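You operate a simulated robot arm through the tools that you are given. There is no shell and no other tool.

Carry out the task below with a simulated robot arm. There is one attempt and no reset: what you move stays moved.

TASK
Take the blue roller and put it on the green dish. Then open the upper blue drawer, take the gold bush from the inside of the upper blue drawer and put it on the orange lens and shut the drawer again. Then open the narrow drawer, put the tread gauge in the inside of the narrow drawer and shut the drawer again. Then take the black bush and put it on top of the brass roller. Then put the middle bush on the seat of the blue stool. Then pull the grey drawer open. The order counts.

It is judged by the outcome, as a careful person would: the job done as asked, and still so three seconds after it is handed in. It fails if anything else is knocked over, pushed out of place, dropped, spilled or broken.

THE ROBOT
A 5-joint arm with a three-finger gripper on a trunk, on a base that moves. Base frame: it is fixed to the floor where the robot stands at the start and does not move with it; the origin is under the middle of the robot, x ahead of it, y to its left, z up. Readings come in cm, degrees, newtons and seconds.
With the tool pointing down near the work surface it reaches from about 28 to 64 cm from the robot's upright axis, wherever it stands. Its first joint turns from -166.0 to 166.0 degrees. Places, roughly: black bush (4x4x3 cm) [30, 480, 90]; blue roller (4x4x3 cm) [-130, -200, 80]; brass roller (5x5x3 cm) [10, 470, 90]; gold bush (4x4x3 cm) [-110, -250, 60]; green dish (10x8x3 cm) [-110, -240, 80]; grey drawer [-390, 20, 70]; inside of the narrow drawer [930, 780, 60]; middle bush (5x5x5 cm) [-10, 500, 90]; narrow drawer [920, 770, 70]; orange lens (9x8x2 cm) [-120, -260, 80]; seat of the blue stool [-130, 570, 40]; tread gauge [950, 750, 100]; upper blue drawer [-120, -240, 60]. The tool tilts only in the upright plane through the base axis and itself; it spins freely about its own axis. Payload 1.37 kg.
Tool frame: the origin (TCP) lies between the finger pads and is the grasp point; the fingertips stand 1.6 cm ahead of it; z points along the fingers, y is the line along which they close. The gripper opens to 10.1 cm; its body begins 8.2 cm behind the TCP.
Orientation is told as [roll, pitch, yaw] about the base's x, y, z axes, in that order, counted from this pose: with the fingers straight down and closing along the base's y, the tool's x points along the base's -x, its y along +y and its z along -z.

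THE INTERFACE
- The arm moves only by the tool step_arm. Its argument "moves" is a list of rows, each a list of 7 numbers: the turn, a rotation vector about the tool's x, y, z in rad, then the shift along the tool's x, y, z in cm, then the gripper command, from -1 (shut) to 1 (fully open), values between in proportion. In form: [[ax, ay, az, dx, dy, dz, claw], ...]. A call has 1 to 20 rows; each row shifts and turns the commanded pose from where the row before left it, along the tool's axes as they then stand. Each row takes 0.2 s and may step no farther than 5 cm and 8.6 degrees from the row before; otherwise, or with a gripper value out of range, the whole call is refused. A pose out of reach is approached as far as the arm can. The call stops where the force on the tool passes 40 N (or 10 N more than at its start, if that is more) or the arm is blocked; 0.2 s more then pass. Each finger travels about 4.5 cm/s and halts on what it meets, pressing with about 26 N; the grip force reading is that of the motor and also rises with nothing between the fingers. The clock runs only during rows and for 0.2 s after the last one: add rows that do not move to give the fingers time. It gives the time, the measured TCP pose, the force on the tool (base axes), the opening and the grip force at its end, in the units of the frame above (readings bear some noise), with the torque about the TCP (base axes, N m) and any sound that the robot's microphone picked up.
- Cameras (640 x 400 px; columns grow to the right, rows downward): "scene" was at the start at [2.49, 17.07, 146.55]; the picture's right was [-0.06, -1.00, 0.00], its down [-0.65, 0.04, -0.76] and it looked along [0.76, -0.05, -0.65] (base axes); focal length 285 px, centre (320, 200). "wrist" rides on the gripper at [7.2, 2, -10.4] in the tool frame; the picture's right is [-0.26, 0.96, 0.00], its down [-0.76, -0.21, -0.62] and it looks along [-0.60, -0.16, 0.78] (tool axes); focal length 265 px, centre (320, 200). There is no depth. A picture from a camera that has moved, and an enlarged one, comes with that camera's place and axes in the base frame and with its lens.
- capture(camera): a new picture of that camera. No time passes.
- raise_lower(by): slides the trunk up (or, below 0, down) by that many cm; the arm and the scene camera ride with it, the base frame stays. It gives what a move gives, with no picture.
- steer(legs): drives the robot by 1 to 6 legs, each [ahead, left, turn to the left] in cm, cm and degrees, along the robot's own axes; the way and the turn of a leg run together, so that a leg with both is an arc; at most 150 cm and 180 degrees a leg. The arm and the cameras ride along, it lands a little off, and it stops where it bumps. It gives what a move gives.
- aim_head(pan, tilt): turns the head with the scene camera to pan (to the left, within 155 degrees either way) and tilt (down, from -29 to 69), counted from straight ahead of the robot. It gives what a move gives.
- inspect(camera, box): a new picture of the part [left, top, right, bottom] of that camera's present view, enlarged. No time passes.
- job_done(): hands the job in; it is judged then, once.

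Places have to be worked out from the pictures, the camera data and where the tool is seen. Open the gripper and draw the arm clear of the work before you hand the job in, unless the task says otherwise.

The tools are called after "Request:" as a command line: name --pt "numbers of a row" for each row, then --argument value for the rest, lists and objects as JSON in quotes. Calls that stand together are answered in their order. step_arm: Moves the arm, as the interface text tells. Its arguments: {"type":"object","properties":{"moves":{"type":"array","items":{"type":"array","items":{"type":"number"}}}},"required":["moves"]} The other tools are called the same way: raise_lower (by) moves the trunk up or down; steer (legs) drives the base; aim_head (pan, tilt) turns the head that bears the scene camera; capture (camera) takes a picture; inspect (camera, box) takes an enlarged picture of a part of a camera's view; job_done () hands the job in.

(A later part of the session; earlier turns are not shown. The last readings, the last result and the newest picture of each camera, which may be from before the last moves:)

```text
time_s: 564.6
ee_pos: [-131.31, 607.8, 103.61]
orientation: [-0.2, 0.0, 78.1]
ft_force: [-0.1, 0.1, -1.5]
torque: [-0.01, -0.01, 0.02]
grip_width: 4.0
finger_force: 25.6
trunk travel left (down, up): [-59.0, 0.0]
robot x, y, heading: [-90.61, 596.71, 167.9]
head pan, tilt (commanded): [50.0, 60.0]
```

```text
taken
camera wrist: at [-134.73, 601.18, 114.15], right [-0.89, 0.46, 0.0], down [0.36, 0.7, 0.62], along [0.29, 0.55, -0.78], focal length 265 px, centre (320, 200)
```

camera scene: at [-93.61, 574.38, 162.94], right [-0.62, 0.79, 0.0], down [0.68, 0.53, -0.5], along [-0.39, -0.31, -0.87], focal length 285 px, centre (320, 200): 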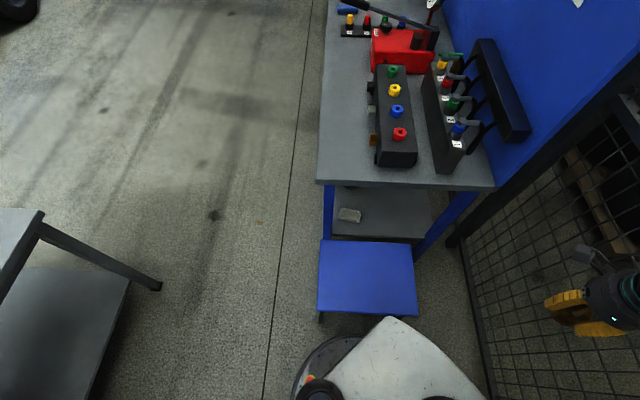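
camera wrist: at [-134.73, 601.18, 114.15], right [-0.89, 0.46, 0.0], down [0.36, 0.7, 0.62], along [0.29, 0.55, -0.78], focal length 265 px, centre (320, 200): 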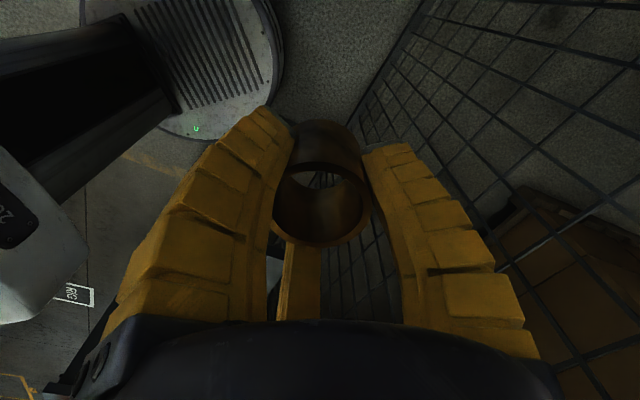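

The stool seat is well in view: centre about (-130.5, 570.5). I lower a little and swing the tube over to (-128.3, 571.7), a bit to the robot's side of the seat centre.

Request:
step_arm --pt "0 0 0 0 0 4 -1" --pt "0 0 0 0 0 4 -1" --pt "0 0 0 4.34 -1.3 0 -1" --pt "0 0 0 4.34 -1.3 0 -1" --pt "0 0 0 4.34 -1.3 0 -1" --pt "0 0 0 4.34 -1.3 0 -1" --pt "0 0 0 4.34 -1.3 0 -1" --pt "0 0 0 4.34 -1.3 0 -1" --pt "0 0 0 4.34 -1.3 0 -1" --pt "0 0 0 4.34 -1.3 0 -1" --pt "0 0 0 0 0 0 -1"

Request:
capture --camera "scene"

Request:
capture --camera "wrist"

```text
time_s: 567.0
ee_pos: [-128.06, 571.62, 95.72]
orientation: [0.0, -0.1, 78.2]
ft_force: [0.4, 0.6, -0.9]
torque: [-0.01, -0.01, 0.01]
grip_width: 3.98
finger_force: 25.9
trunk travel left (down, up): [-59.0, 0.0]
robot x, y, heading: [-90.46, 596.56, 168.1]
head pan, tilt (commanded): [50.0, 60.0]
```

```text
taken
camera scene: at [-93.61, 574.41, 162.94], right [-0.62, 0.79, 0.0], down [0.68, 0.53, -0.5], along [-0.39, -0.31, -0.87], focal length 285 px, centre (320, 200)
```

scene: 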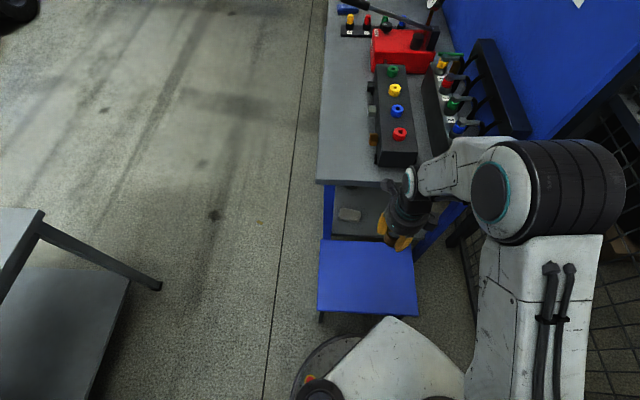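

```text
taken
camera wrist: at [-131.62, 565.13, 106.05], right [-0.89, 0.46, 0.0], down [0.36, 0.7, 0.62], along [0.29, 0.55, -0.78], focal length 265 px, centre (320, 200)
```

wrist: 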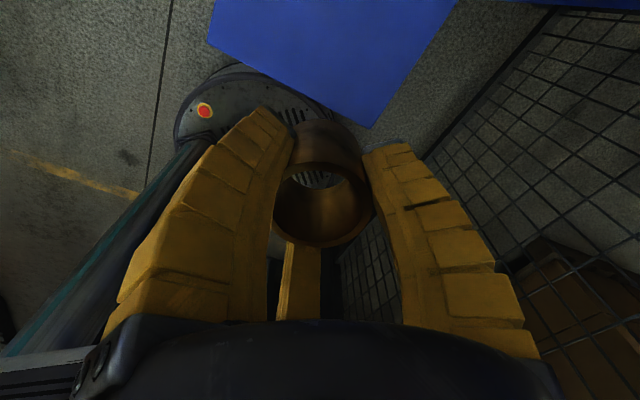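

The tube hangs over the seat. I lower the trunk by 30 cm and look again.

Request:
raise_lower --by -30

Request:
capture --camera "scene"

Request:
capture --camera "wrist"

```text
time_s: 570.0
ee_pos: [-128.07, 571.68, 65.75]
orientation: [0.0, -0.1, 78.1]
ft_force: [0.3, 0.1, -1.4]
torque: [0.0, 0.01, 0.02]
grip_width: 3.93
finger_force: 26.2
trunk travel left (down, up): [-29.0, 30.0]
robot x, y, heading: [-90.36, 596.89, 167.8]
head pan, tilt (commanded): [50.0, 60.0]
```

```text
taken
camera scene: at [-93.6, 574.37, 132.94], right [-0.62, 0.79, 0.0], down [0.68, 0.53, -0.5], along [-0.39, -0.31, -0.87], focal length 285 px, centre (320, 200)
```

scene: 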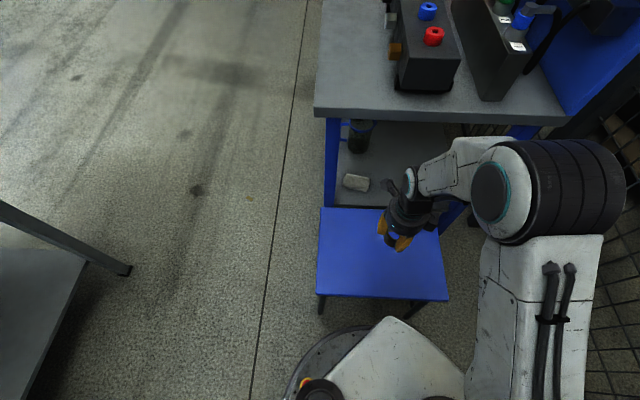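

```text
taken
camera wrist: at [-131.62, 565.14, 76.05], right [-0.89, 0.46, 0.0], down [0.36, 0.7, 0.62], along [0.28, 0.55, -0.78], focal length 265 px, centre (320, 200)
```

wrist: 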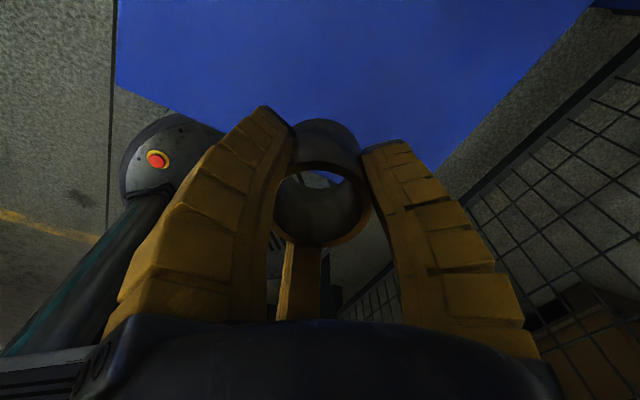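

The target spot projects well inside the seat. I lower the arm by 14 cm in steps and check again.

Request:
step_arm --pt "0 0 0 0 0 3 -1" --pt "0 0 0 0 0 3 -1" --pt "0 0 0 0 0 3 -1" --pt "0 0 0 0 0 3 -1" --pt "0 0 0 0 0 2 -1" --pt "0 0 0 0 0 0 -1"

Request:
capture --camera "wrist"

Request:
inspect --camera "scene" --box '[300, 180, 460, 310]'

```text
time_s: 571.4
ee_pos: [-128.14, 571.51, 51.68]
orientation: [0.0, 0.1, 78.1]
ft_force: [-0.6, 0.2, -1.1]
torque: [0.0, 0.01, 0.03]
grip_width: 3.92
finger_force: 25.8
trunk travel left (down, up): [-29.0, 30.0]
robot x, y, heading: [-90.64, 596.85, 167.9]
head pan, tilt (commanded): [50.0, 60.0]
```

```text
taken
camera wrist: at [-131.55, 564.98, 62.07], right [-0.89, 0.46, 0.0], down [0.36, 0.7, 0.62], along [0.28, 0.55, -0.78], focal length 265 px, centre (320, 200)
```

wrist: 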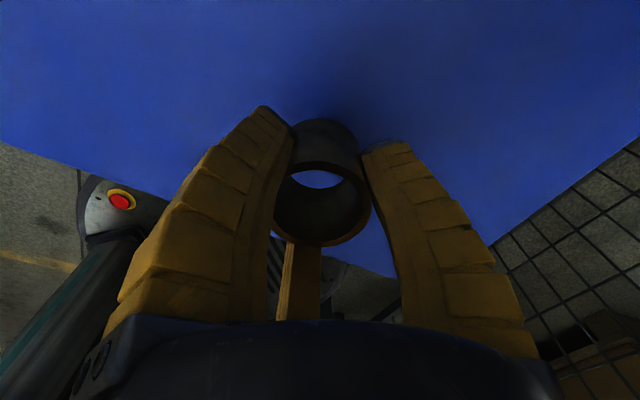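

```text
3.08 times, centred on (380, 245) of scene
camera zoom: at [-93.61, 574.36, 132.94], right [-0.62, 0.79, 0.0], down [0.68, 0.53, -0.5], along [-0.39, -0.31, -0.87], focal length 876 px, centre (135, 62)
```

zoom: 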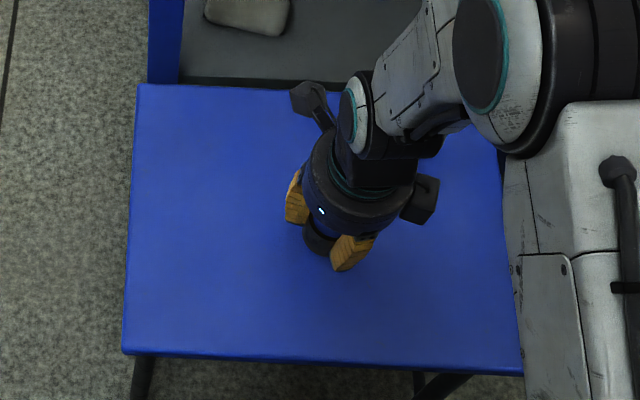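

The tube is over the middle of the seat. I lower on in decreasing steps until contact.

Request:
step_arm --pt "0 0 0 0 0 1.2 -1" --pt "0 0 0 0 0 1 -1" --pt "0 0 0 0 0 0.6 -1" --pt "0 0 0 0 0 0 -1"

Request:
step_arm --pt "0 0 0 0 0 0.4 -1" --pt "0 0 0 0 0 0.3 -1" --pt "0 0 0 0 0 0 -1"

Request:
capture --camera "wrist"

```text
time_s: 572.4
ee_pos: [-128.22, 571.77, 48.84]
orientation: [0.0, 0.0, 78.2]
ft_force: [-0.9, -1.2, -1.1]
torque: [0.01, -0.03, 0.03]
grip_width: 3.91
finger_force: 25.7
trunk travel left (down, up): [-29.0, 30.0]
robot x, y, heading: [-90.61, 596.92, 168.1]
head pan, tilt (commanded): [50.0, 60.0]
```

```text
time_s: 573.2
ee_pos: [-128.08, 571.69, 48.01]
orientation: [0.0, 0.0, 78.1]
ft_force: [0.0, -0.1, -0.9]
torque: [0.01, 0.02, -0.01]
grip_width: 3.91
finger_force: 26.0
trunk travel left (down, up): [-29.0, 30.0]
robot x, y, heading: [-90.62, 596.91, 167.8]
head pan, tilt (commanded): [50.0, 60.0]
```

```text
taken
camera wrist: at [-131.59, 565.11, 58.5], right [-0.89, 0.46, 0.0], down [0.36, 0.7, 0.62], along [0.28, 0.55, -0.78], focal length 265 px, centre (320, 200)
```

wrist: 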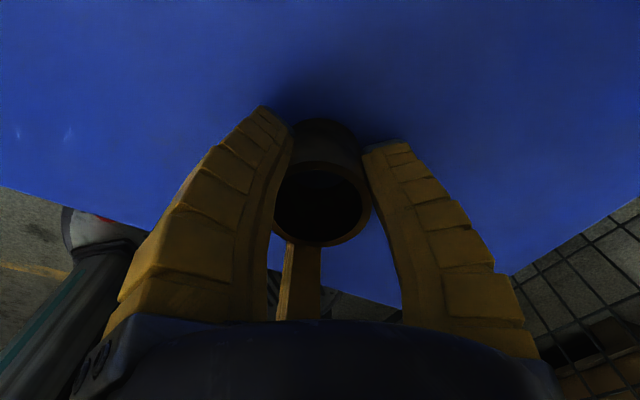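

Request:
step_arm --pt "0 0 0 0 0 0.25 -1" --pt "0 0 0 0 0 0 -1"

Request:
step_arm --pt "0 0 0 0 0 0.25 -1" --pt "0 0 0 0 0 0 -1"

Request:
step_arm --pt "0 0 0 0 0 0.25 -1" --pt "0 0 0 0 0 0 -1"

```text
time_s: 573.8
ee_pos: [-128.11, 571.57, 47.84]
orientation: [-0.1, -0.1, 78.1]
ft_force: [0.0, 0.2, -0.9]
torque: [-0.02, 0.0, 0.03]
grip_width: 3.91
finger_force: 26.4
trunk travel left (down, up): [-29.0, 30.0]
robot x, y, heading: [-90.67, 596.73, 168.1]
head pan, tilt (commanded): [50.0, 60.0]
```

```text
time_s: 574.4
ee_pos: [-128.09, 571.61, 47.76]
orientation: [-0.1, 0.0, 78.1]
ft_force: [0.4, 4.5, 13.4]
torque: [-0.18, -0.01, -0.02]
grip_width: 4.09
finger_force: 25.9
trunk travel left (down, up): [-29.0, 30.0]
robot x, y, heading: [-90.8, 596.88, 167.9]
head pan, tilt (commanded): [50.0, 60.0]
```

```text
time_s: 575.0
ee_pos: [-128.05, 571.63, 47.51]
orientation: [0.1, 0.0, 78.2]
ft_force: [-1.4, 7.0, 20.7]
torque: [0.18, 0.14, -0.02]
grip_width: 4.24
finger_force: 25.8
trunk travel left (down, up): [-29.0, 30.0]
robot x, y, heading: [-90.69, 596.87, 168.2]
head pan, tilt (commanded): [50.0, 60.0]
```

Contact with the seat (13–21 N), which also seats the tube flat. I ease up slightly and open the fingers.

Request:
step_arm --pt "0 0 0 0 0 -0.15 -1" --pt "0 0 0 0 0 0 -0.35" --pt "0 0 0 0 0 0 -0.25" --pt "0 0 0 0 0 0 -0.15" --pt "0 0 0 0 0 0 -0.05" --pt "0 0 0 0 0 0 0.1" --pt "0 0 0 0 0 0 0.2" --pt "0 0 0 0 0 0 0.2"

Request:
capture --camera "wrist"

```text
time_s: 576.8
ee_pos: [-128.01, 571.7, 47.44]
orientation: [-0.1, 0.0, 78.1]
ft_force: [-0.4, -0.5, -1.0]
torque: [-0.02, 0.03, -0.02]
grip_width: 6.38
finger_force: 2.4
trunk travel left (down, up): [-29.0, 30.0]
robot x, y, heading: [-90.91, 597.04, 168.1]
head pan, tilt (commanded): [50.0, 60.0]
```

```text
taken
camera wrist: at [-131.54, 565.12, 57.99], right [-0.89, 0.46, 0.0], down [0.36, 0.7, 0.62], along [0.28, 0.55, -0.78], focal length 265 px, centre (320, 200)
```

wrist: 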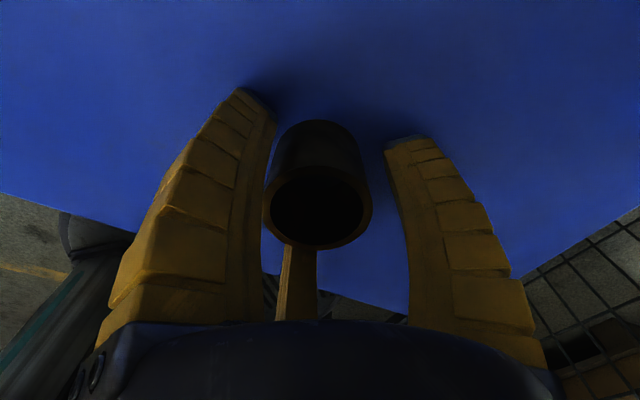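

The tube stands free on the seat. I open more and lift straight up.

Request:
step_arm --pt "0 0 0 0 0 0 0.4" --pt "0 0 0 0 0 0 0.5" --pt "0 0 0 0 0 -1 0.5" --pt "0 0 0 0 0 -2 0.5" --pt "0 0 0 0 0 -3 0.5" --pt "0 0 0 0 0 -4 0.5" --pt "0 0 0 0 0 -4 0.5" --pt "0 0 0 0 0 -4 0.5"

Request:
raise_lower --by 30

Request:
capture --camera "wrist"

Request:
inspect --camera "scene" --box '[290, 200, 450, 330]'

```text
time_s: 578.6
ee_pos: [-128.11, 571.69, 65.72]
orientation: [-0.1, -0.2, 78.1]
ft_force: [0.3, 0.4, 0.7]
torque: [0.01, 0.0, 0.02]
grip_width: 7.83
finger_force: 2.2
trunk travel left (down, up): [-29.0, 30.0]
robot x, y, heading: [-90.6, 596.67, 168.0]
head pan, tilt (commanded): [50.0, 60.0]
```

```text
time_s: 581.6
ee_pos: [-128.06, 571.52, 95.65]
orientation: [-0.1, 0.0, 78.1]
ft_force: [-0.3, -1.2, 0.2]
torque: [0.02, -0.01, 0.02]
grip_width: 7.84
finger_force: 1.8
trunk travel left (down, up): [-59.0, 0.0]
robot x, y, heading: [-90.71, 596.74, 168.0]
head pan, tilt (commanded): [50.0, 60.0]
```

```text
taken
camera wrist: at [-131.62, 565.06, 105.99], right [-0.89, 0.46, 0.0], down [0.36, 0.7, 0.62], along [0.28, 0.55, -0.78], focal length 265 px, centre (320, 200)
```

wrist: 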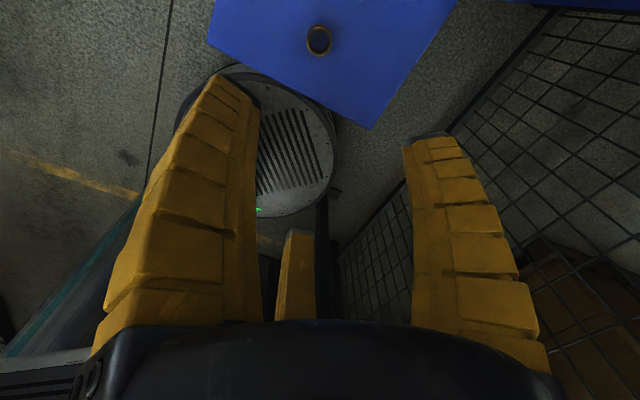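

```text
3.08 times, centred on (370, 265) of scene
camera zoom: at [-93.6, 574.36, 162.94], right [-0.62, 0.79, 0.0], down [0.68, 0.53, -0.5], along [-0.39, -0.31, -0.87], focal length 876 px, centre (166, 0)
```

zoom: 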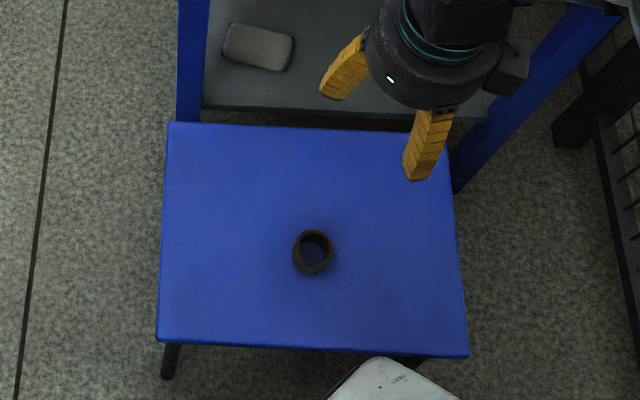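

The middle bush stands on the stool's seat. The last task is the grey drawer near (-390, 20): I swing the arm back ahead of the robot, turn towards the south-west and look.

Request:
step_arm --pt "0 0 0 0 0 -4 0.3" --pt "0 0 0 0 0 -4 0.3" --pt "0 0 0 -4.34 1.3 0 0.3" --pt "0 0 0 -4.34 1.3 0 0.3" --pt "0 0 0 -4.34 1.3 0 0.3" --pt "0 0 0 -4.34 1.3 0 0.3" --pt "0 0 0 -4.34 1.3 0 0.3" --pt "0 0 0 -4.34 1.3 0 0.3" --pt "0 0 0 -4.34 1.3 0 0.3" --pt "0 0 0 -4.34 1.3 0 0.3"

Request:
aim_head --pan 75 --tilt 15

Request:
capture --camera "scene"

Request:
aim_head --pan 110 --tilt 30

Request:
capture --camera "scene"

```text
time_s: 583.8
ee_pos: [-131.16, 607.75, 103.71]
orientation: [-0.2, 0.0, 78.3]
ft_force: [0.0, 0.1, -0.4]
torque: [-0.02, 0.01, -0.01]
grip_width: 6.89
finger_force: 2.5
trunk travel left (down, up): [-59.0, 0.0]
robot x, y, heading: [-90.62, 597.16, 168.0]
head pan, tilt (commanded): [50.0, 60.0]
```

```text
time_s: 584.9
ee_pos: [-131.04, 607.65, 103.72]
orientation: [0.0, 0.0, 78.0]
ft_force: [0.3, -0.2, -0.8]
torque: [0.02, 0.0, -0.04]
grip_width: 6.87
finger_force: 1.7
trunk travel left (down, up): [-59.0, 0.0]
robot x, y, heading: [-90.76, 597.07, 167.8]
head pan, tilt (commanded): [75.0, 15.0]
```

```text
taken
camera scene: at [-92.59, 570.17, 169.56], right [-0.89, 0.45, 0.0], down [0.12, 0.23, -0.97], along [-0.44, -0.86, -0.26], focal length 285 px, centre (320, 200)
```

scene: 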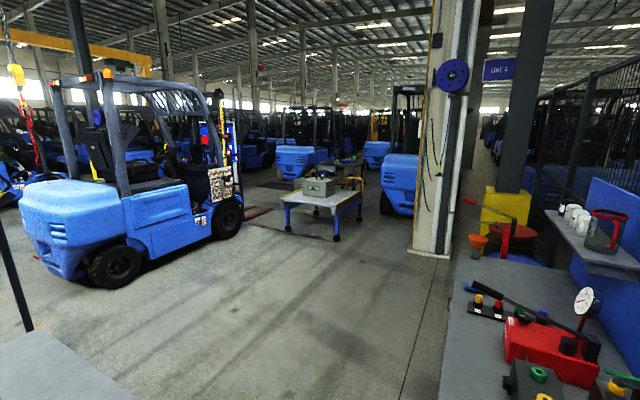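

```text
time_s: 585.9
ee_pos: [-131.12, 607.72, 103.66]
orientation: [0.0, 0.0, 78.2]
ft_force: [1.6, -0.7, 1.1]
torque: [0.01, 0.0, 0.0]
grip_width: 6.86
finger_force: 2.7
trunk travel left (down, up): [-59.0, 0.0]
robot x, y, heading: [-90.71, 596.8, 168.0]
head pan, tilt (commanded): [110.0, 30.0]
```

```text
taken
camera scene: at [-87.09, 569.52, 167.15], right [-0.99, -0.14, 0.0], down [-0.07, 0.49, -0.87], along [0.12, -0.86, -0.5], focal length 285 px, centre (320, 200)
```

scene: 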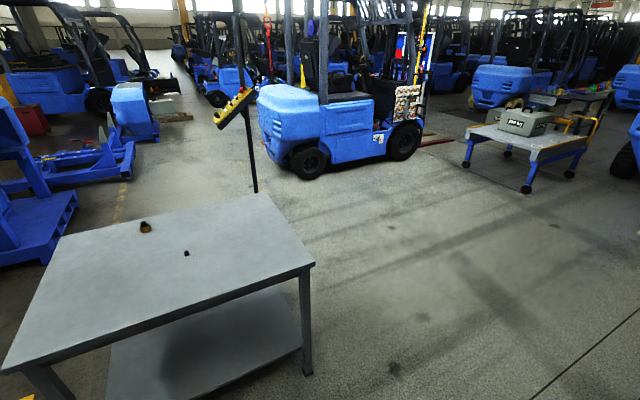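

The grey drawer's place lies behind a cart with a grey box. I enlarge that region.

Request:
aim_head --pan 75 --tilt 15

Request:
inspect --camera "scene" --box '[260, 120, 440, 260]'

Request:
inspect --camera "scene" --box '[180, 120, 360, 260]'

```text
time_s: 586.9
ee_pos: [-131.16, 607.68, 103.64]
orientation: [0.0, 0.0, 78.1]
ft_force: [-0.8, -0.7, -0.3]
torque: [-0.01, 0.0, 0.03]
grip_width: 6.87
finger_force: 2.2
trunk travel left (down, up): [-59.0, 0.0]
robot x, y, heading: [-90.49, 596.93, 167.8]
head pan, tilt (commanded): [75.0, 15.0]
```

```text
2.86 times, centred on (350, 190) of scene
camera zoom: at [-92.57, 570.15, 169.57], right [-0.89, 0.45, 0.0], down [0.12, 0.23, -0.97], along [-0.44, -0.86, -0.26], focal length 814 px, centre (234, 229)
```

zoom: 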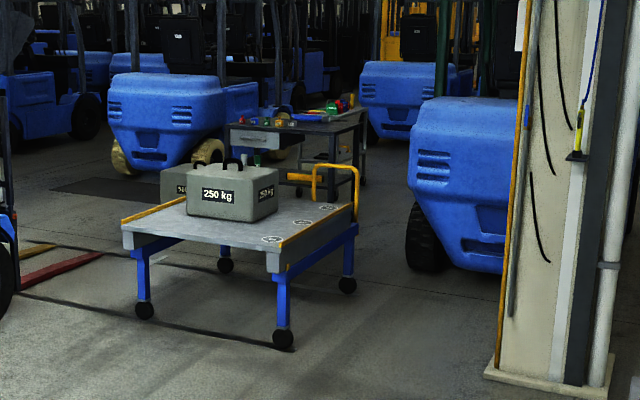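

```text
2.86 times, centred on (270, 190) of scene
camera zoom: at [-92.57, 570.15, 169.57], right [-0.89, 0.45, 0.0], down [0.12, 0.23, -0.97], along [-0.44, -0.86, -0.26], focal length 814 px, centre (463, 229)
```

zoom: 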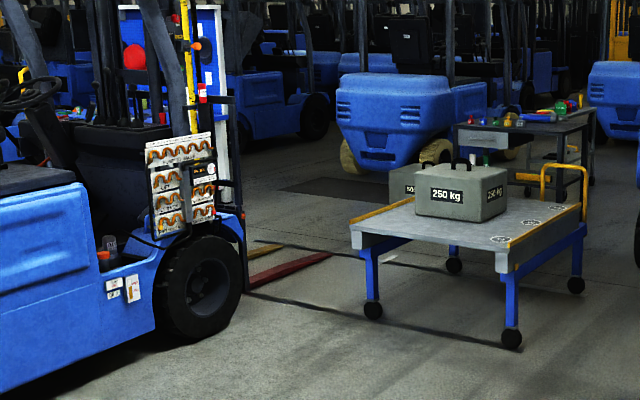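

The grey drawer belongs to a small desk behind the cart with the 250 kg box. I first drive back to (-58, 565), clear of the stool, and turn to heading about 242°.

Request:
steer --legs '[[-38.5, 24.5, 0], [0, 0, 74]]'

Request:
aim_head --pan 0 --tilt 35

Request:
capture --camera "scene"

```text
time_s: 592.9
ee_pos: [-79.06, 528.55, 103.69]
orientation: [-0.1, -0.1, 152.3]
ft_force: [-0.1, -0.5, 0.0]
torque: [0.01, 0.0, 0.03]
grip_width: 6.87
finger_force: 2.7
trunk travel left (down, up): [-59.0, 0.0]
robot x, y, heading: [-57.47, 564.19, -117.6]
head pan, tilt (commanded): [75.0, 15.0]
```

```text
time_s: 594.3
ee_pos: [-79.16, 528.66, 103.84]
orientation: [0.0, 0.0, 152.5]
ft_force: [0.2, 0.9, -0.7]
torque: [0.01, -0.02, 0.03]
grip_width: 6.9
finger_force: 1.9
trunk travel left (down, up): [-59.0, 0.0]
robot x, y, heading: [-57.46, 565.03, -118.0]
head pan, tilt (commanded): [0.0, 35.0]
```

```text
taken
camera scene: at [-43.39, 554.12, 166.37], right [-0.89, 0.46, 0.0], down [0.27, 0.51, -0.82], along [-0.38, -0.73, -0.57], focal length 285 px, centre (320, 200)
```

scene: 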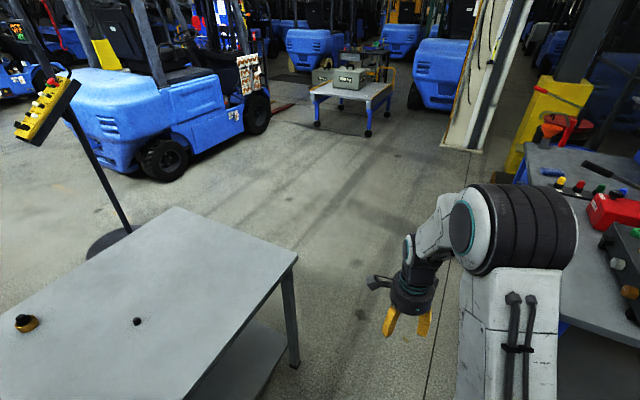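

The corridor between table and hose-test bench is about 85 cm wide. I drive down its middle and on to (-215, 330) for a better look at the cart and the desk.

Request:
steer --legs '[[61.5, -12, 0], [91.9, -11.7, 0], [127.6, -6.2, 0]]'

Request:
aim_head --pan 0 --tilt 22

Request:
capture --camera "scene"

Request:
inspect --camera "scene" --box '[220, 90, 460, 260]'

```text
time_s: 608.3
ee_pos: [-232.37, 291.7, 103.63]
orientation: [0.0, 0.0, 153.8]
ft_force: [0.7, -0.5, -1.1]
torque: [0.05, -0.01, -0.01]
grip_width: 6.9
finger_force: 2.3
trunk travel left (down, up): [-59.0, 0.0]
robot x, y, heading: [-212.07, 328.13, -116.4]
head pan, tilt (commanded): [0.0, 35.0]
```

```text
time_s: 609.1
ee_pos: [-232.38, 291.65, 103.73]
orientation: [0.1, 0.0, 153.9]
ft_force: [0.5, 0.1, -0.3]
torque: [0.03, -0.02, 0.0]
grip_width: 6.89
finger_force: 2.1
trunk travel left (down, up): [-59.0, 0.0]
robot x, y, heading: [-212.09, 328.66, -116.4]
head pan, tilt (commanded): [0.0, 22.0]
```

```text
taken
camera scene: at [-197.54, 317.64, 168.43], right [-0.9, 0.44, 0.0], down [0.17, 0.34, -0.93], along [-0.41, -0.83, -0.38], focal length 285 px, centre (320, 200)
```

scene: 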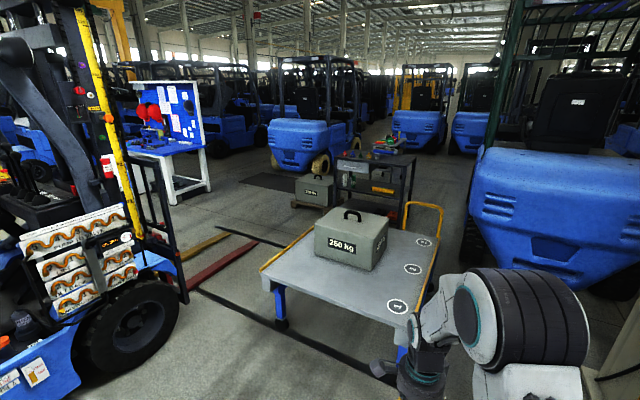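

```text
2.35 times, centred on (340, 175) of scene
camera zoom: at [-197.54, 317.64, 168.43], right [-0.9, 0.44, 0.0], down [0.17, 0.34, -0.93], along [-0.41, -0.83, -0.38], focal length 670 px, centre (273, 259)
```

zoom: 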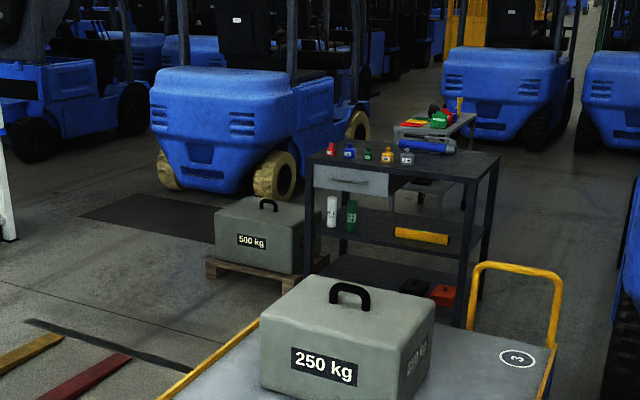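

The drawer is the grey one under the left half of the black shelf bench, facing about (0.8, 0.6). To get there I must pass between the cart and the forklift's forks on the floor, so I go closer and measure that gap.

Request:
steer --legs '[[87, 79, 0]]'

Request:
aim_head --pan 0 --tilt 35

Request:
capture --camera "scene"

```text
time_s: 615.0
ee_pos: [-201.28, 179.85, 103.59]
orientation: [0.0, 0.1, 153.6]
ft_force: [-0.1, -0.1, -0.7]
torque: [0.04, 0.02, -0.02]
grip_width: 6.86
finger_force: 2.1
trunk travel left (down, up): [-59.0, 0.0]
robot x, y, heading: [-180.6, 216.17, -116.6]
head pan, tilt (commanded): [0.0, 22.0]
```

```text
time_s: 615.7
ee_pos: [-201.35, 179.76, 103.72]
orientation: [0.0, 0.0, 153.6]
ft_force: [-1.3, 0.3, 0.1]
torque: [0.01, 0.01, 0.0]
grip_width: 6.87
finger_force: 2.1
trunk travel left (down, up): [-59.0, 0.0]
robot x, y, heading: [-180.53, 216.18, -116.6]
head pan, tilt (commanded): [0.0, 35.0]
```

```text
taken
camera scene: at [-166.1, 205.91, 166.38], right [-0.89, 0.45, 0.0], down [0.26, 0.51, -0.82], along [-0.37, -0.73, -0.57], focal length 285 px, centre (320, 200)
```

scene: 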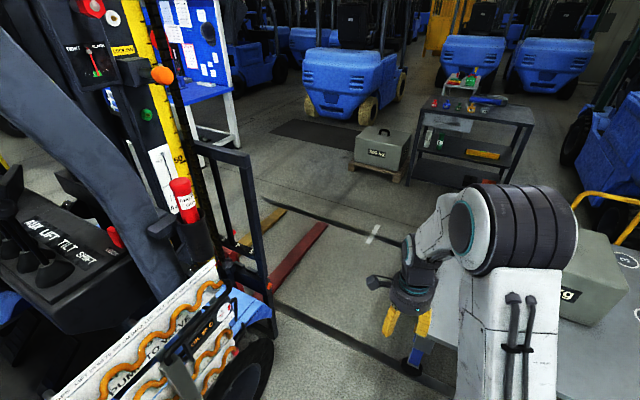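

The gap between the red fork and the cart is about 79–83 cm, enough for the 58 cm base along its middle. I enlarge the desk with the grey drawer before moving.

Request:
inspect --camera "scene" --box '[340, 60, 550, 200]'

Request:
steer --legs '[[0, 0, -26.6]]'

Request:
aim_head --pan 20 --tilt 50

Request:
capture --camera "scene"

```text
2.86 times, centred on (445, 130) of scene
camera zoom: at [-166.1, 205.91, 166.38], right [-0.89, 0.45, 0.0], down [0.26, 0.51, -0.82], along [-0.37, -0.73, -0.57], focal length 814 px, centre (-37, 400)
```

zoom: 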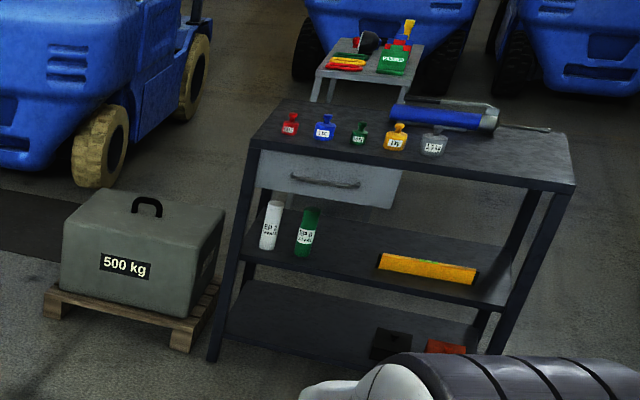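

```text
time_s: 617.5
ee_pos: [-215.3, 192.7, 103.71]
orientation: [0.0, 0.0, 127.6]
ft_force: [0.5, 1.0, 0.1]
torque: [-0.06, -0.01, -0.01]
grip_width: 6.87
finger_force: 2.1
trunk travel left (down, up): [-59.0, 0.0]
robot x, y, heading: [-180.49, 216.58, -142.6]
head pan, tilt (commanded): [0.0, 35.0]
```

```text
time_s: 618.3
ee_pos: [-215.23, 192.61, 103.62]
orientation: [0.0, 0.0, 127.5]
ft_force: [0.2, -0.2, -0.1]
torque: [0.01, 0.0, 0.03]
grip_width: 6.84
finger_force: 2.2
trunk travel left (down, up): [-59.0, 0.0]
robot x, y, heading: [-180.48, 216.21, -142.6]
head pan, tilt (commanded): [20.0, 50.0]
```

```text
taken
camera scene: at [-169.26, 199.51, 164.2], right [-0.84, 0.54, 0.0], down [0.41, 0.64, -0.64], along [-0.35, -0.54, -0.77], focal length 285 px, centre (320, 200)
```

scene: 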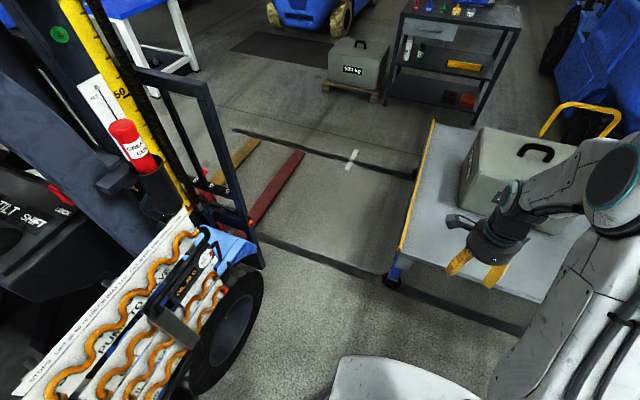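

From here the entry between the forklift's front wheel and the cart's wheel is about 74 cm wide, then the corridor widens to 95 cm. I drive to the middle of the entry at (-209.5, 141.5).

Request:
steer --legs '[[68.5, 41.9, 0]]'

Request:
aim_head --pan 35 --tilt 66

Request:
capture --camera "scene"

Request:
aim_head --pan -60 --tilt 60

Request:
capture --camera "scene"

```text
time_s: 622.6
ee_pos: [-244.37, 117.45, 103.74]
orientation: [-0.1, -0.1, 127.4]
ft_force: [-1.0, -0.5, 0.0]
torque: [0.01, -0.02, 0.0]
grip_width: 6.88
finger_force: 1.9
trunk travel left (down, up): [-59.0, 0.0]
robot x, y, heading: [-209.29, 141.19, -142.5]
head pan, tilt (commanded): [20.0, 50.0]
```

```text
time_s: 623.4
ee_pos: [-244.31, 117.58, 103.71]
orientation: [0.0, 0.1, 127.5]
ft_force: [-0.4, -0.1, -0.2]
torque: [-0.05, 0.02, 0.01]
grip_width: 6.88
finger_force: 2.2
trunk travel left (down, up): [-59.0, 0.0]
robot x, y, heading: [-209.73, 141.07, -142.5]
head pan, tilt (commanded): [35.0, 66.0]
```

```text
taken
camera scene: at [-196.03, 125.39, 162.28], right [-0.95, 0.3, 0.0], down [0.28, 0.87, -0.41], along [-0.12, -0.39, -0.91], focal length 285 px, centre (320, 200)
```

scene: 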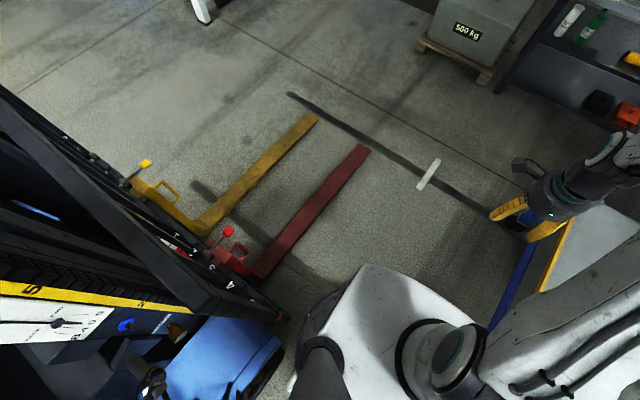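

```text
time_s: 625.1
ee_pos: [-244.31, 117.48, 103.73]
orientation: [0.0, 0.0, 127.5]
ft_force: [-0.1, 0.1, -0.9]
torque: [0.02, -0.02, 0.0]
grip_width: 6.89
finger_force: 2.7
trunk travel left (down, up): [-59.0, 0.0]
robot x, y, heading: [-209.96, 141.51, -142.1]
head pan, tilt (commanded): [-60.0, 60.0]
```

```text
taken
camera scene: at [-200.39, 133.62, 162.94], right [0.38, 0.92, 0.0], down [0.8, -0.33, -0.5], along [-0.46, 0.19, -0.87], focal length 285 px, centre (320, 200)
```

scene: 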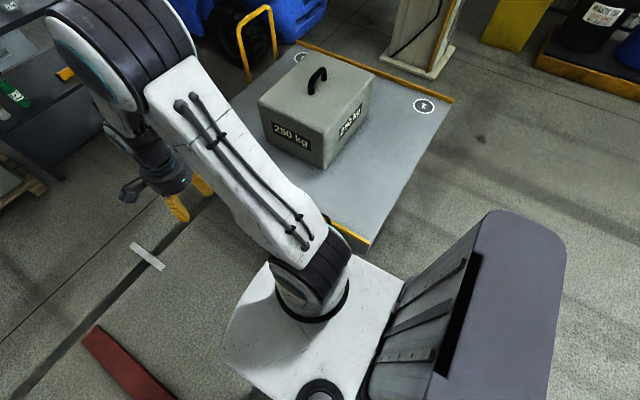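

I am in the middle of the entry with about 7 cm on each side. I go on along the corridor to (-246, 101) and then look at the desk.

Request:
steer --legs '[[53.4, 9.1, 0]]'

Request:
aim_head --pan 0 --tilt 35

Request:
capture --camera "scene"

Request:
inspect --camera "scene" --box '[250, 100, 450, 225]'

```text
time_s: 628.3
ee_pos: [-281.48, 77.02, 103.64]
orientation: [-0.1, 0.1, 128.0]
ft_force: [0.2, -0.3, -0.2]
torque: [0.0, -0.01, -0.05]
grip_width: 6.86
finger_force: 2.3
trunk travel left (down, up): [-59.0, 0.0]
robot x, y, heading: [-246.99, 101.26, -142.0]
head pan, tilt (commanded): [-60.0, 60.0]
```

```text
time_s: 629.6
ee_pos: [-281.42, 77.11, 103.84]
orientation: [0.0, 0.0, 127.9]
ft_force: [0.6, -0.6, -0.5]
torque: [-0.01, 0.0, 0.0]
grip_width: 6.88
finger_force: 1.7
trunk travel left (down, up): [-59.0, 0.0]
robot x, y, heading: [-247.2, 100.98, -142.0]
head pan, tilt (commanded): [0.0, 35.0]
```

```text
taken
camera scene: at [-238.38, 85.59, 166.37], right [-0.61, 0.79, 0.0], down [0.45, 0.35, -0.82], along [-0.65, -0.5, -0.57], focal length 285 px, centre (320, 200)
```

scene: 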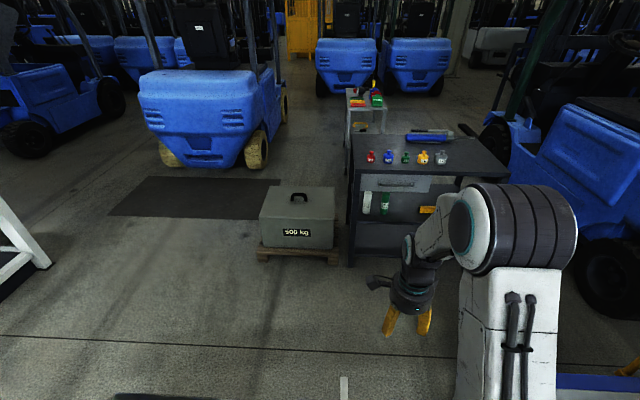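

```text
3.20 times, centred on (350, 162) of scene
camera zoom: at [-238.38, 85.59, 166.37], right [-0.61, 0.79, 0.0], down [0.45, 0.35, -0.82], along [-0.65, -0.5, -0.57], focal length 911 px, centre (224, 320)
```

zoom: 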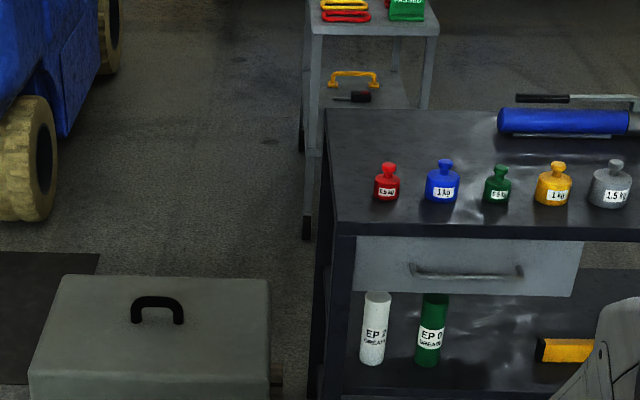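

The grey drawer with its bar handle is now straight ahead, under a top with small weights on it. I lower the trunk to view it from another height and fix the handle's position.

Request:
raise_lower --by -36

Request:
capture --camera "scene"

Request:
inspect --camera "scene" --box '[320, 80, 520, 205]'

```text
time_s: 633.1
ee_pos: [-281.42, 77.25, 67.82]
orientation: [0.0, 0.0, 127.9]
ft_force: [0.4, 0.3, -0.5]
torque: [0.0, 0.0, -0.03]
grip_width: 6.88
finger_force: 2.0
trunk travel left (down, up): [-23.0, 36.0]
robot x, y, heading: [-247.27, 101.14, -142.4]
head pan, tilt (commanded): [0.0, 35.0]
```

```text
taken
camera scene: at [-238.37, 85.59, 130.37], right [-0.61, 0.79, 0.0], down [0.45, 0.35, -0.82], along [-0.65, -0.5, -0.57], focal length 285 px, centre (320, 200)
```

scene: 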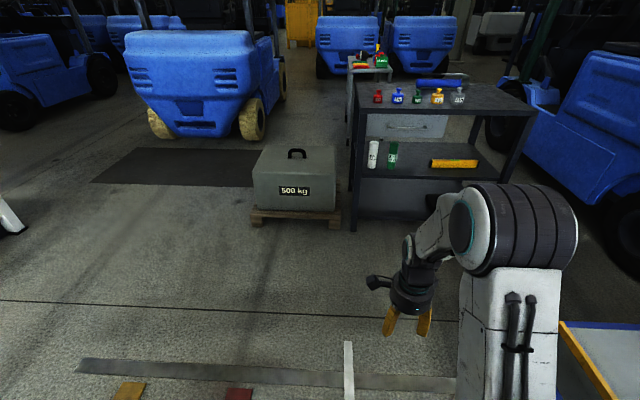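

```text
3.20 times, centred on (420, 142) of scene
camera zoom: at [-238.37, 85.59, 130.37], right [-0.61, 0.79, 0.0], down [0.45, 0.35, -0.82], along [-0.65, -0.5, -0.57], focal length 911 px, centre (0, 384)
```

zoom: 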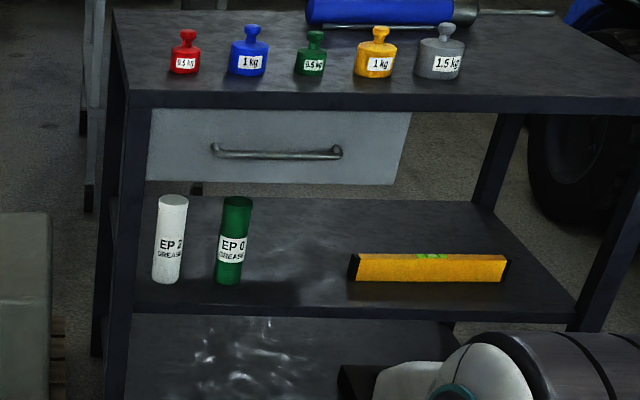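

Triangulation gives the handle centre at (-381.7, 31.9, 75.0), about 21 cm wide. I set the trunk height, extend the arm and tilt the tool horizontal with the fingers closing vertically.

Request:
raise_lower --by 6.5

Request:
step_arm --pt "0 0 0 0 4 0 1" --pt "0 0 0 0 4 0 1" --pt "0 0 0 0 4 0 1" --pt "0 0 0 0 3 0 1" --pt "-0.1428 0 0 0 0 0 1" --pt "-0.1428 0 0 0 0 0 1" --pt "-0.1428 0 0 0 0 0 1" --pt "-0.1428 0 0 0 0 0 1" --pt "-0.1428 0 0 0 0 0 1" --pt "-0.1428 0 0 0 0 0 1" --pt "-0.1428 0 0 0 0 0 1" --pt "-0.1428 0 0 0 0 0 1" --pt "-0.1428 0 0 0 0 0 1" --pt "-0.1428 0 0 0 0 0 1" --pt "-0.1428 0 0 0 0 0 1"

Request:
steer --legs '[[0, 0, -2.6]]'

```text
time_s: 634.1
ee_pos: [-281.36, 77.15, 74.12]
orientation: [0.0, -0.1, 127.9]
ft_force: [-0.5, 0.4, 0.3]
torque: [0.01, 0.0, 0.02]
grip_width: 6.87
finger_force: 1.9
trunk travel left (down, up): [-29.5, 29.5]
robot x, y, heading: [-246.85, 101.28, -142.1]
head pan, tilt (commanded): [0.0, 35.0]
```

```text
time_s: 637.3
ee_pos: [-292.11, 66.42, 74.3]
orientation: [90.0, 0.1, 127.7]
ft_force: [-0.4, -0.4, -0.1]
torque: [-0.02, -0.02, 0.03]
grip_width: 10.04
finger_force: 0.1
out of reach, approached as far as the arm can: row 7, 8, 10
trunk travel left (down, up): [-29.5, 29.5]
robot x, y, heading: [-246.66, 101.15, -142.0]
head pan, tilt (commanded): [0.0, 35.0]
```

```text
time_s: 638.1
ee_pos: [-293.59, 68.45, 74.19]
orientation: [89.8, 0.0, 125.1]
ft_force: [-0.1, 0.1, -0.4]
torque: [-0.02, 0.02, -0.01]
grip_width: 10.04
finger_force: 0.1
trunk travel left (down, up): [-29.5, 29.5]
robot x, y, heading: [-246.87, 101.46, -144.5]
head pan, tilt (commanded): [0.0, 35.0]
```

The tool is horizontal at z 74. I drive 66 cm ahead and 9 cm right towards the drawer, keeping clear of the cart.

Request:
steer --legs '[[66, -9, 0]]'

Request:
aim_head --pan -5 --tilt 45

Request:
capture --camera "scene"

Request:
capture --camera "wrist"

```text
time_s: 641.8
ee_pos: [-352.61, 37.2, 74.15]
orientation: [89.9, 0.0, 125.1]
ft_force: [0.8, -0.6, -0.4]
torque: [0.01, 0.0, 0.0]
grip_width: 10.05
finger_force: 0.0
trunk travel left (down, up): [-29.5, 29.5]
robot x, y, heading: [-306.57, 70.15, -144.8]
head pan, tilt (commanded): [0.0, 35.0]
```

```text
time_s: 642.5
ee_pos: [-352.61, 37.22, 74.16]
orientation: [90.0, -0.1, 125.1]
ft_force: [-0.6, -0.5, 0.3]
torque: [-0.02, -0.03, -0.05]
grip_width: 10.04
finger_force: 0.0
trunk travel left (down, up): [-29.5, 29.5]
robot x, y, heading: [-305.89, 69.95, -144.6]
head pan, tilt (commanded): [-5.0, 45.0]
```

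```text
taken
camera scene: at [-297.92, 55.11, 135.39], right [-0.51, 0.86, 0.0], down [0.61, 0.36, -0.71], along [-0.61, -0.36, -0.71], focal length 285 px, centre (320, 200)
```

scene: 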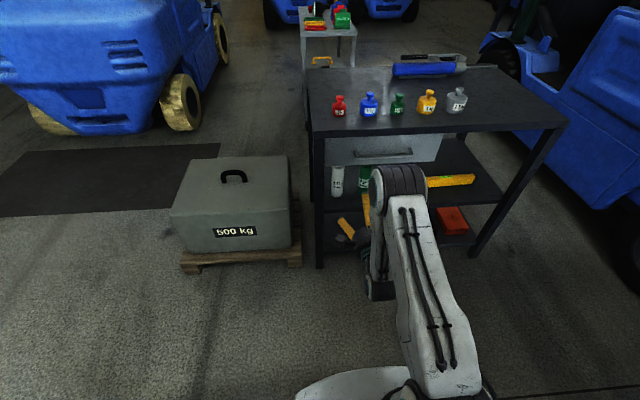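

```text
taken
camera wrist: at [-339.94, 37.42, 76.16], right [-0.15, 0.22, 0.96], down [0.07, 0.98, -0.21], along [-0.99, 0.04, -0.16], focal length 265 px, centre (320, 200)
```

wrist: 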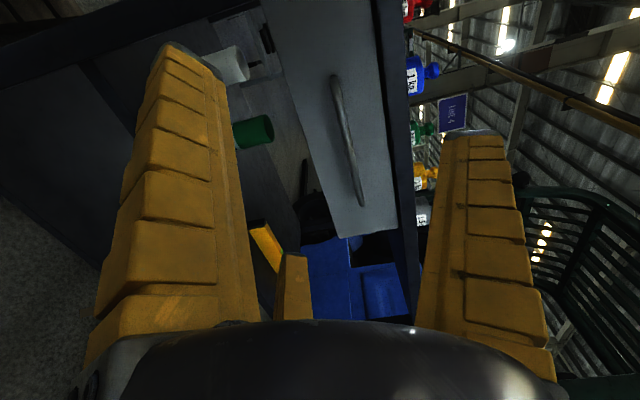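

The handle starts just to the right of the tool axis, about 27 cm ahead and 1.3 cm above. I drive 16 cm ahead and 3 cm right, then correct with the arm.

Request:
steer --legs '[[16, -3, 0]]'

Request:
step_arm --pt "0 -0.035 0 -2.3 0.3 0 1" --pt "0 -0.035 0 -2.3 0.2 0 1" --pt "0 0 0 0 0 0 1"

Request:
capture --camera "wrist"

Request:
inspect --camera "scene" --box '[300, 120, 460, 240]'

```text
time_s: 643.9
ee_pos: [-367.43, 30.33, 74.18]
orientation: [89.9, 0.0, 125.0]
ft_force: [0.1, -0.6, -0.3]
torque: [0.02, 0.0, -0.03]
grip_width: 10.05
finger_force: 0.0
trunk travel left (down, up): [-29.5, 29.5]
robot x, y, heading: [-320.58, 63.3, -144.7]
head pan, tilt (commanded): [-5.0, 45.0]
```

```text
time_s: 644.7
ee_pos: [-369.55, 33.79, 74.62]
orientation: [89.9, 0.0, 120.6]
ft_force: [0.0, 0.4, 0.3]
torque: [-0.02, 0.0, -0.01]
grip_width: 10.05
finger_force: 0.1
out of reach, approached as far as the arm can: row 2
trunk travel left (down, up): [-29.5, 29.5]
robot x, y, heading: [-321.11, 62.98, -144.7]
head pan, tilt (commanded): [-5.0, 45.0]
```

```text
taken
camera wrist: at [-356.99, 32.92, 76.57], right [-0.14, 0.23, 0.96], down [0.15, 0.97, -0.21], along [-0.98, 0.12, -0.17], focal length 265 px, centre (320, 200)
```

wrist: 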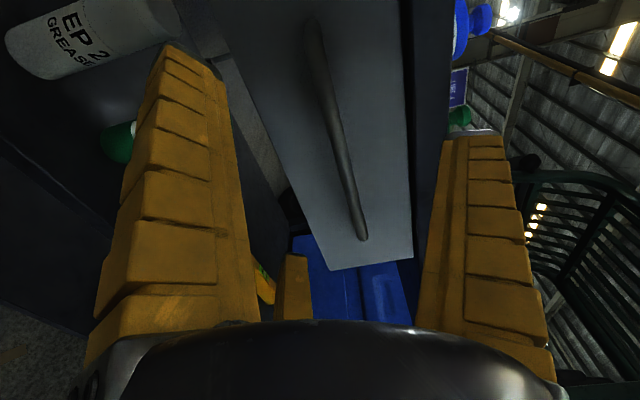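

```text
3.33 times, centred on (380, 180) of scene
camera zoom: at [-312.72, 48.23, 135.39], right [-0.51, 0.86, 0.0], down [0.61, 0.36, -0.71], along [-0.61, -0.36, -0.71], focal length 949 px, centre (120, 267)
```

zoom: 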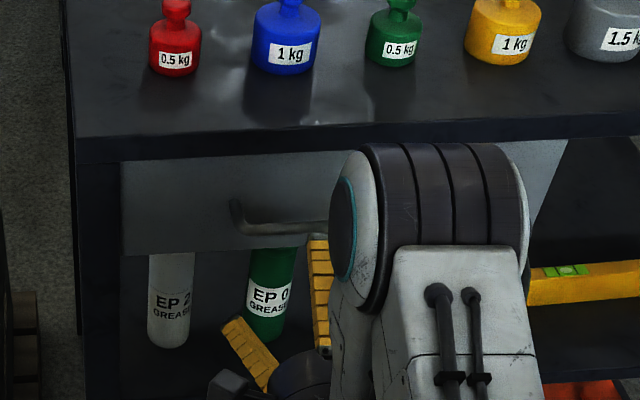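

The bar is about 8.5 cm ahead and 1.1 cm above the tool axis. I raise 0.3 cm and advance 5 cm, then check again.

Request:
step_arm --pt "0 0 0 0 0.3 1.7 1" --pt "0 0 0 0 0 1.7 1" --pt "0 0 0 0 0 1.6 1" --pt "0 0 0 0 0 0 1"

Request:
capture --camera "wrist"

Request:
inspect --camera "scene" --box '[320, 140, 440, 230]'

```text
time_s: 645.7
ee_pos: [-373.88, 30.98, 74.95]
orientation: [90.0, 0.0, 120.8]
ft_force: [0.0, -0.4, -0.3]
torque: [-0.01, 0.01, 0.01]
grip_width: 10.08
finger_force: 0.0
trunk travel left (down, up): [-29.5, 29.5]
robot x, y, heading: [-321.17, 63.25, -144.6]
head pan, tilt (commanded): [-5.0, 45.0]
```

```text
taken
camera wrist: at [-361.24, 30.21, 76.96], right [-0.14, 0.23, 0.96], down [0.15, 0.97, -0.21], along [-0.98, 0.11, -0.16], focal length 265 px, centre (320, 200)
```

wrist: 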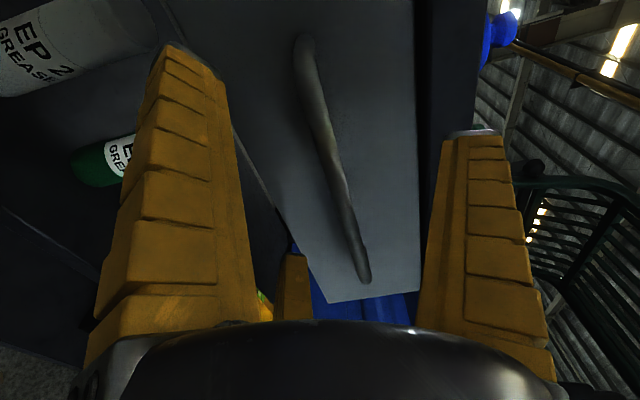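

```text
4.44 times, centred on (380, 185) of scene
camera zoom: at [-312.72, 48.22, 135.39], right [-0.51, 0.86, 0.0], down [0.61, 0.36, -0.71], along [-0.61, -0.36, -0.71], focal length 1266 px, centre (53, 267)
```

zoom: 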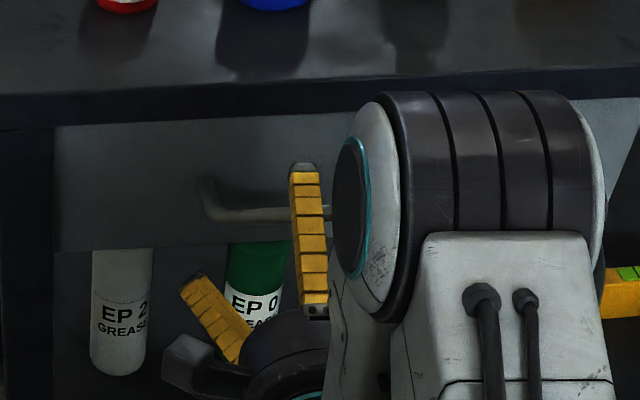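

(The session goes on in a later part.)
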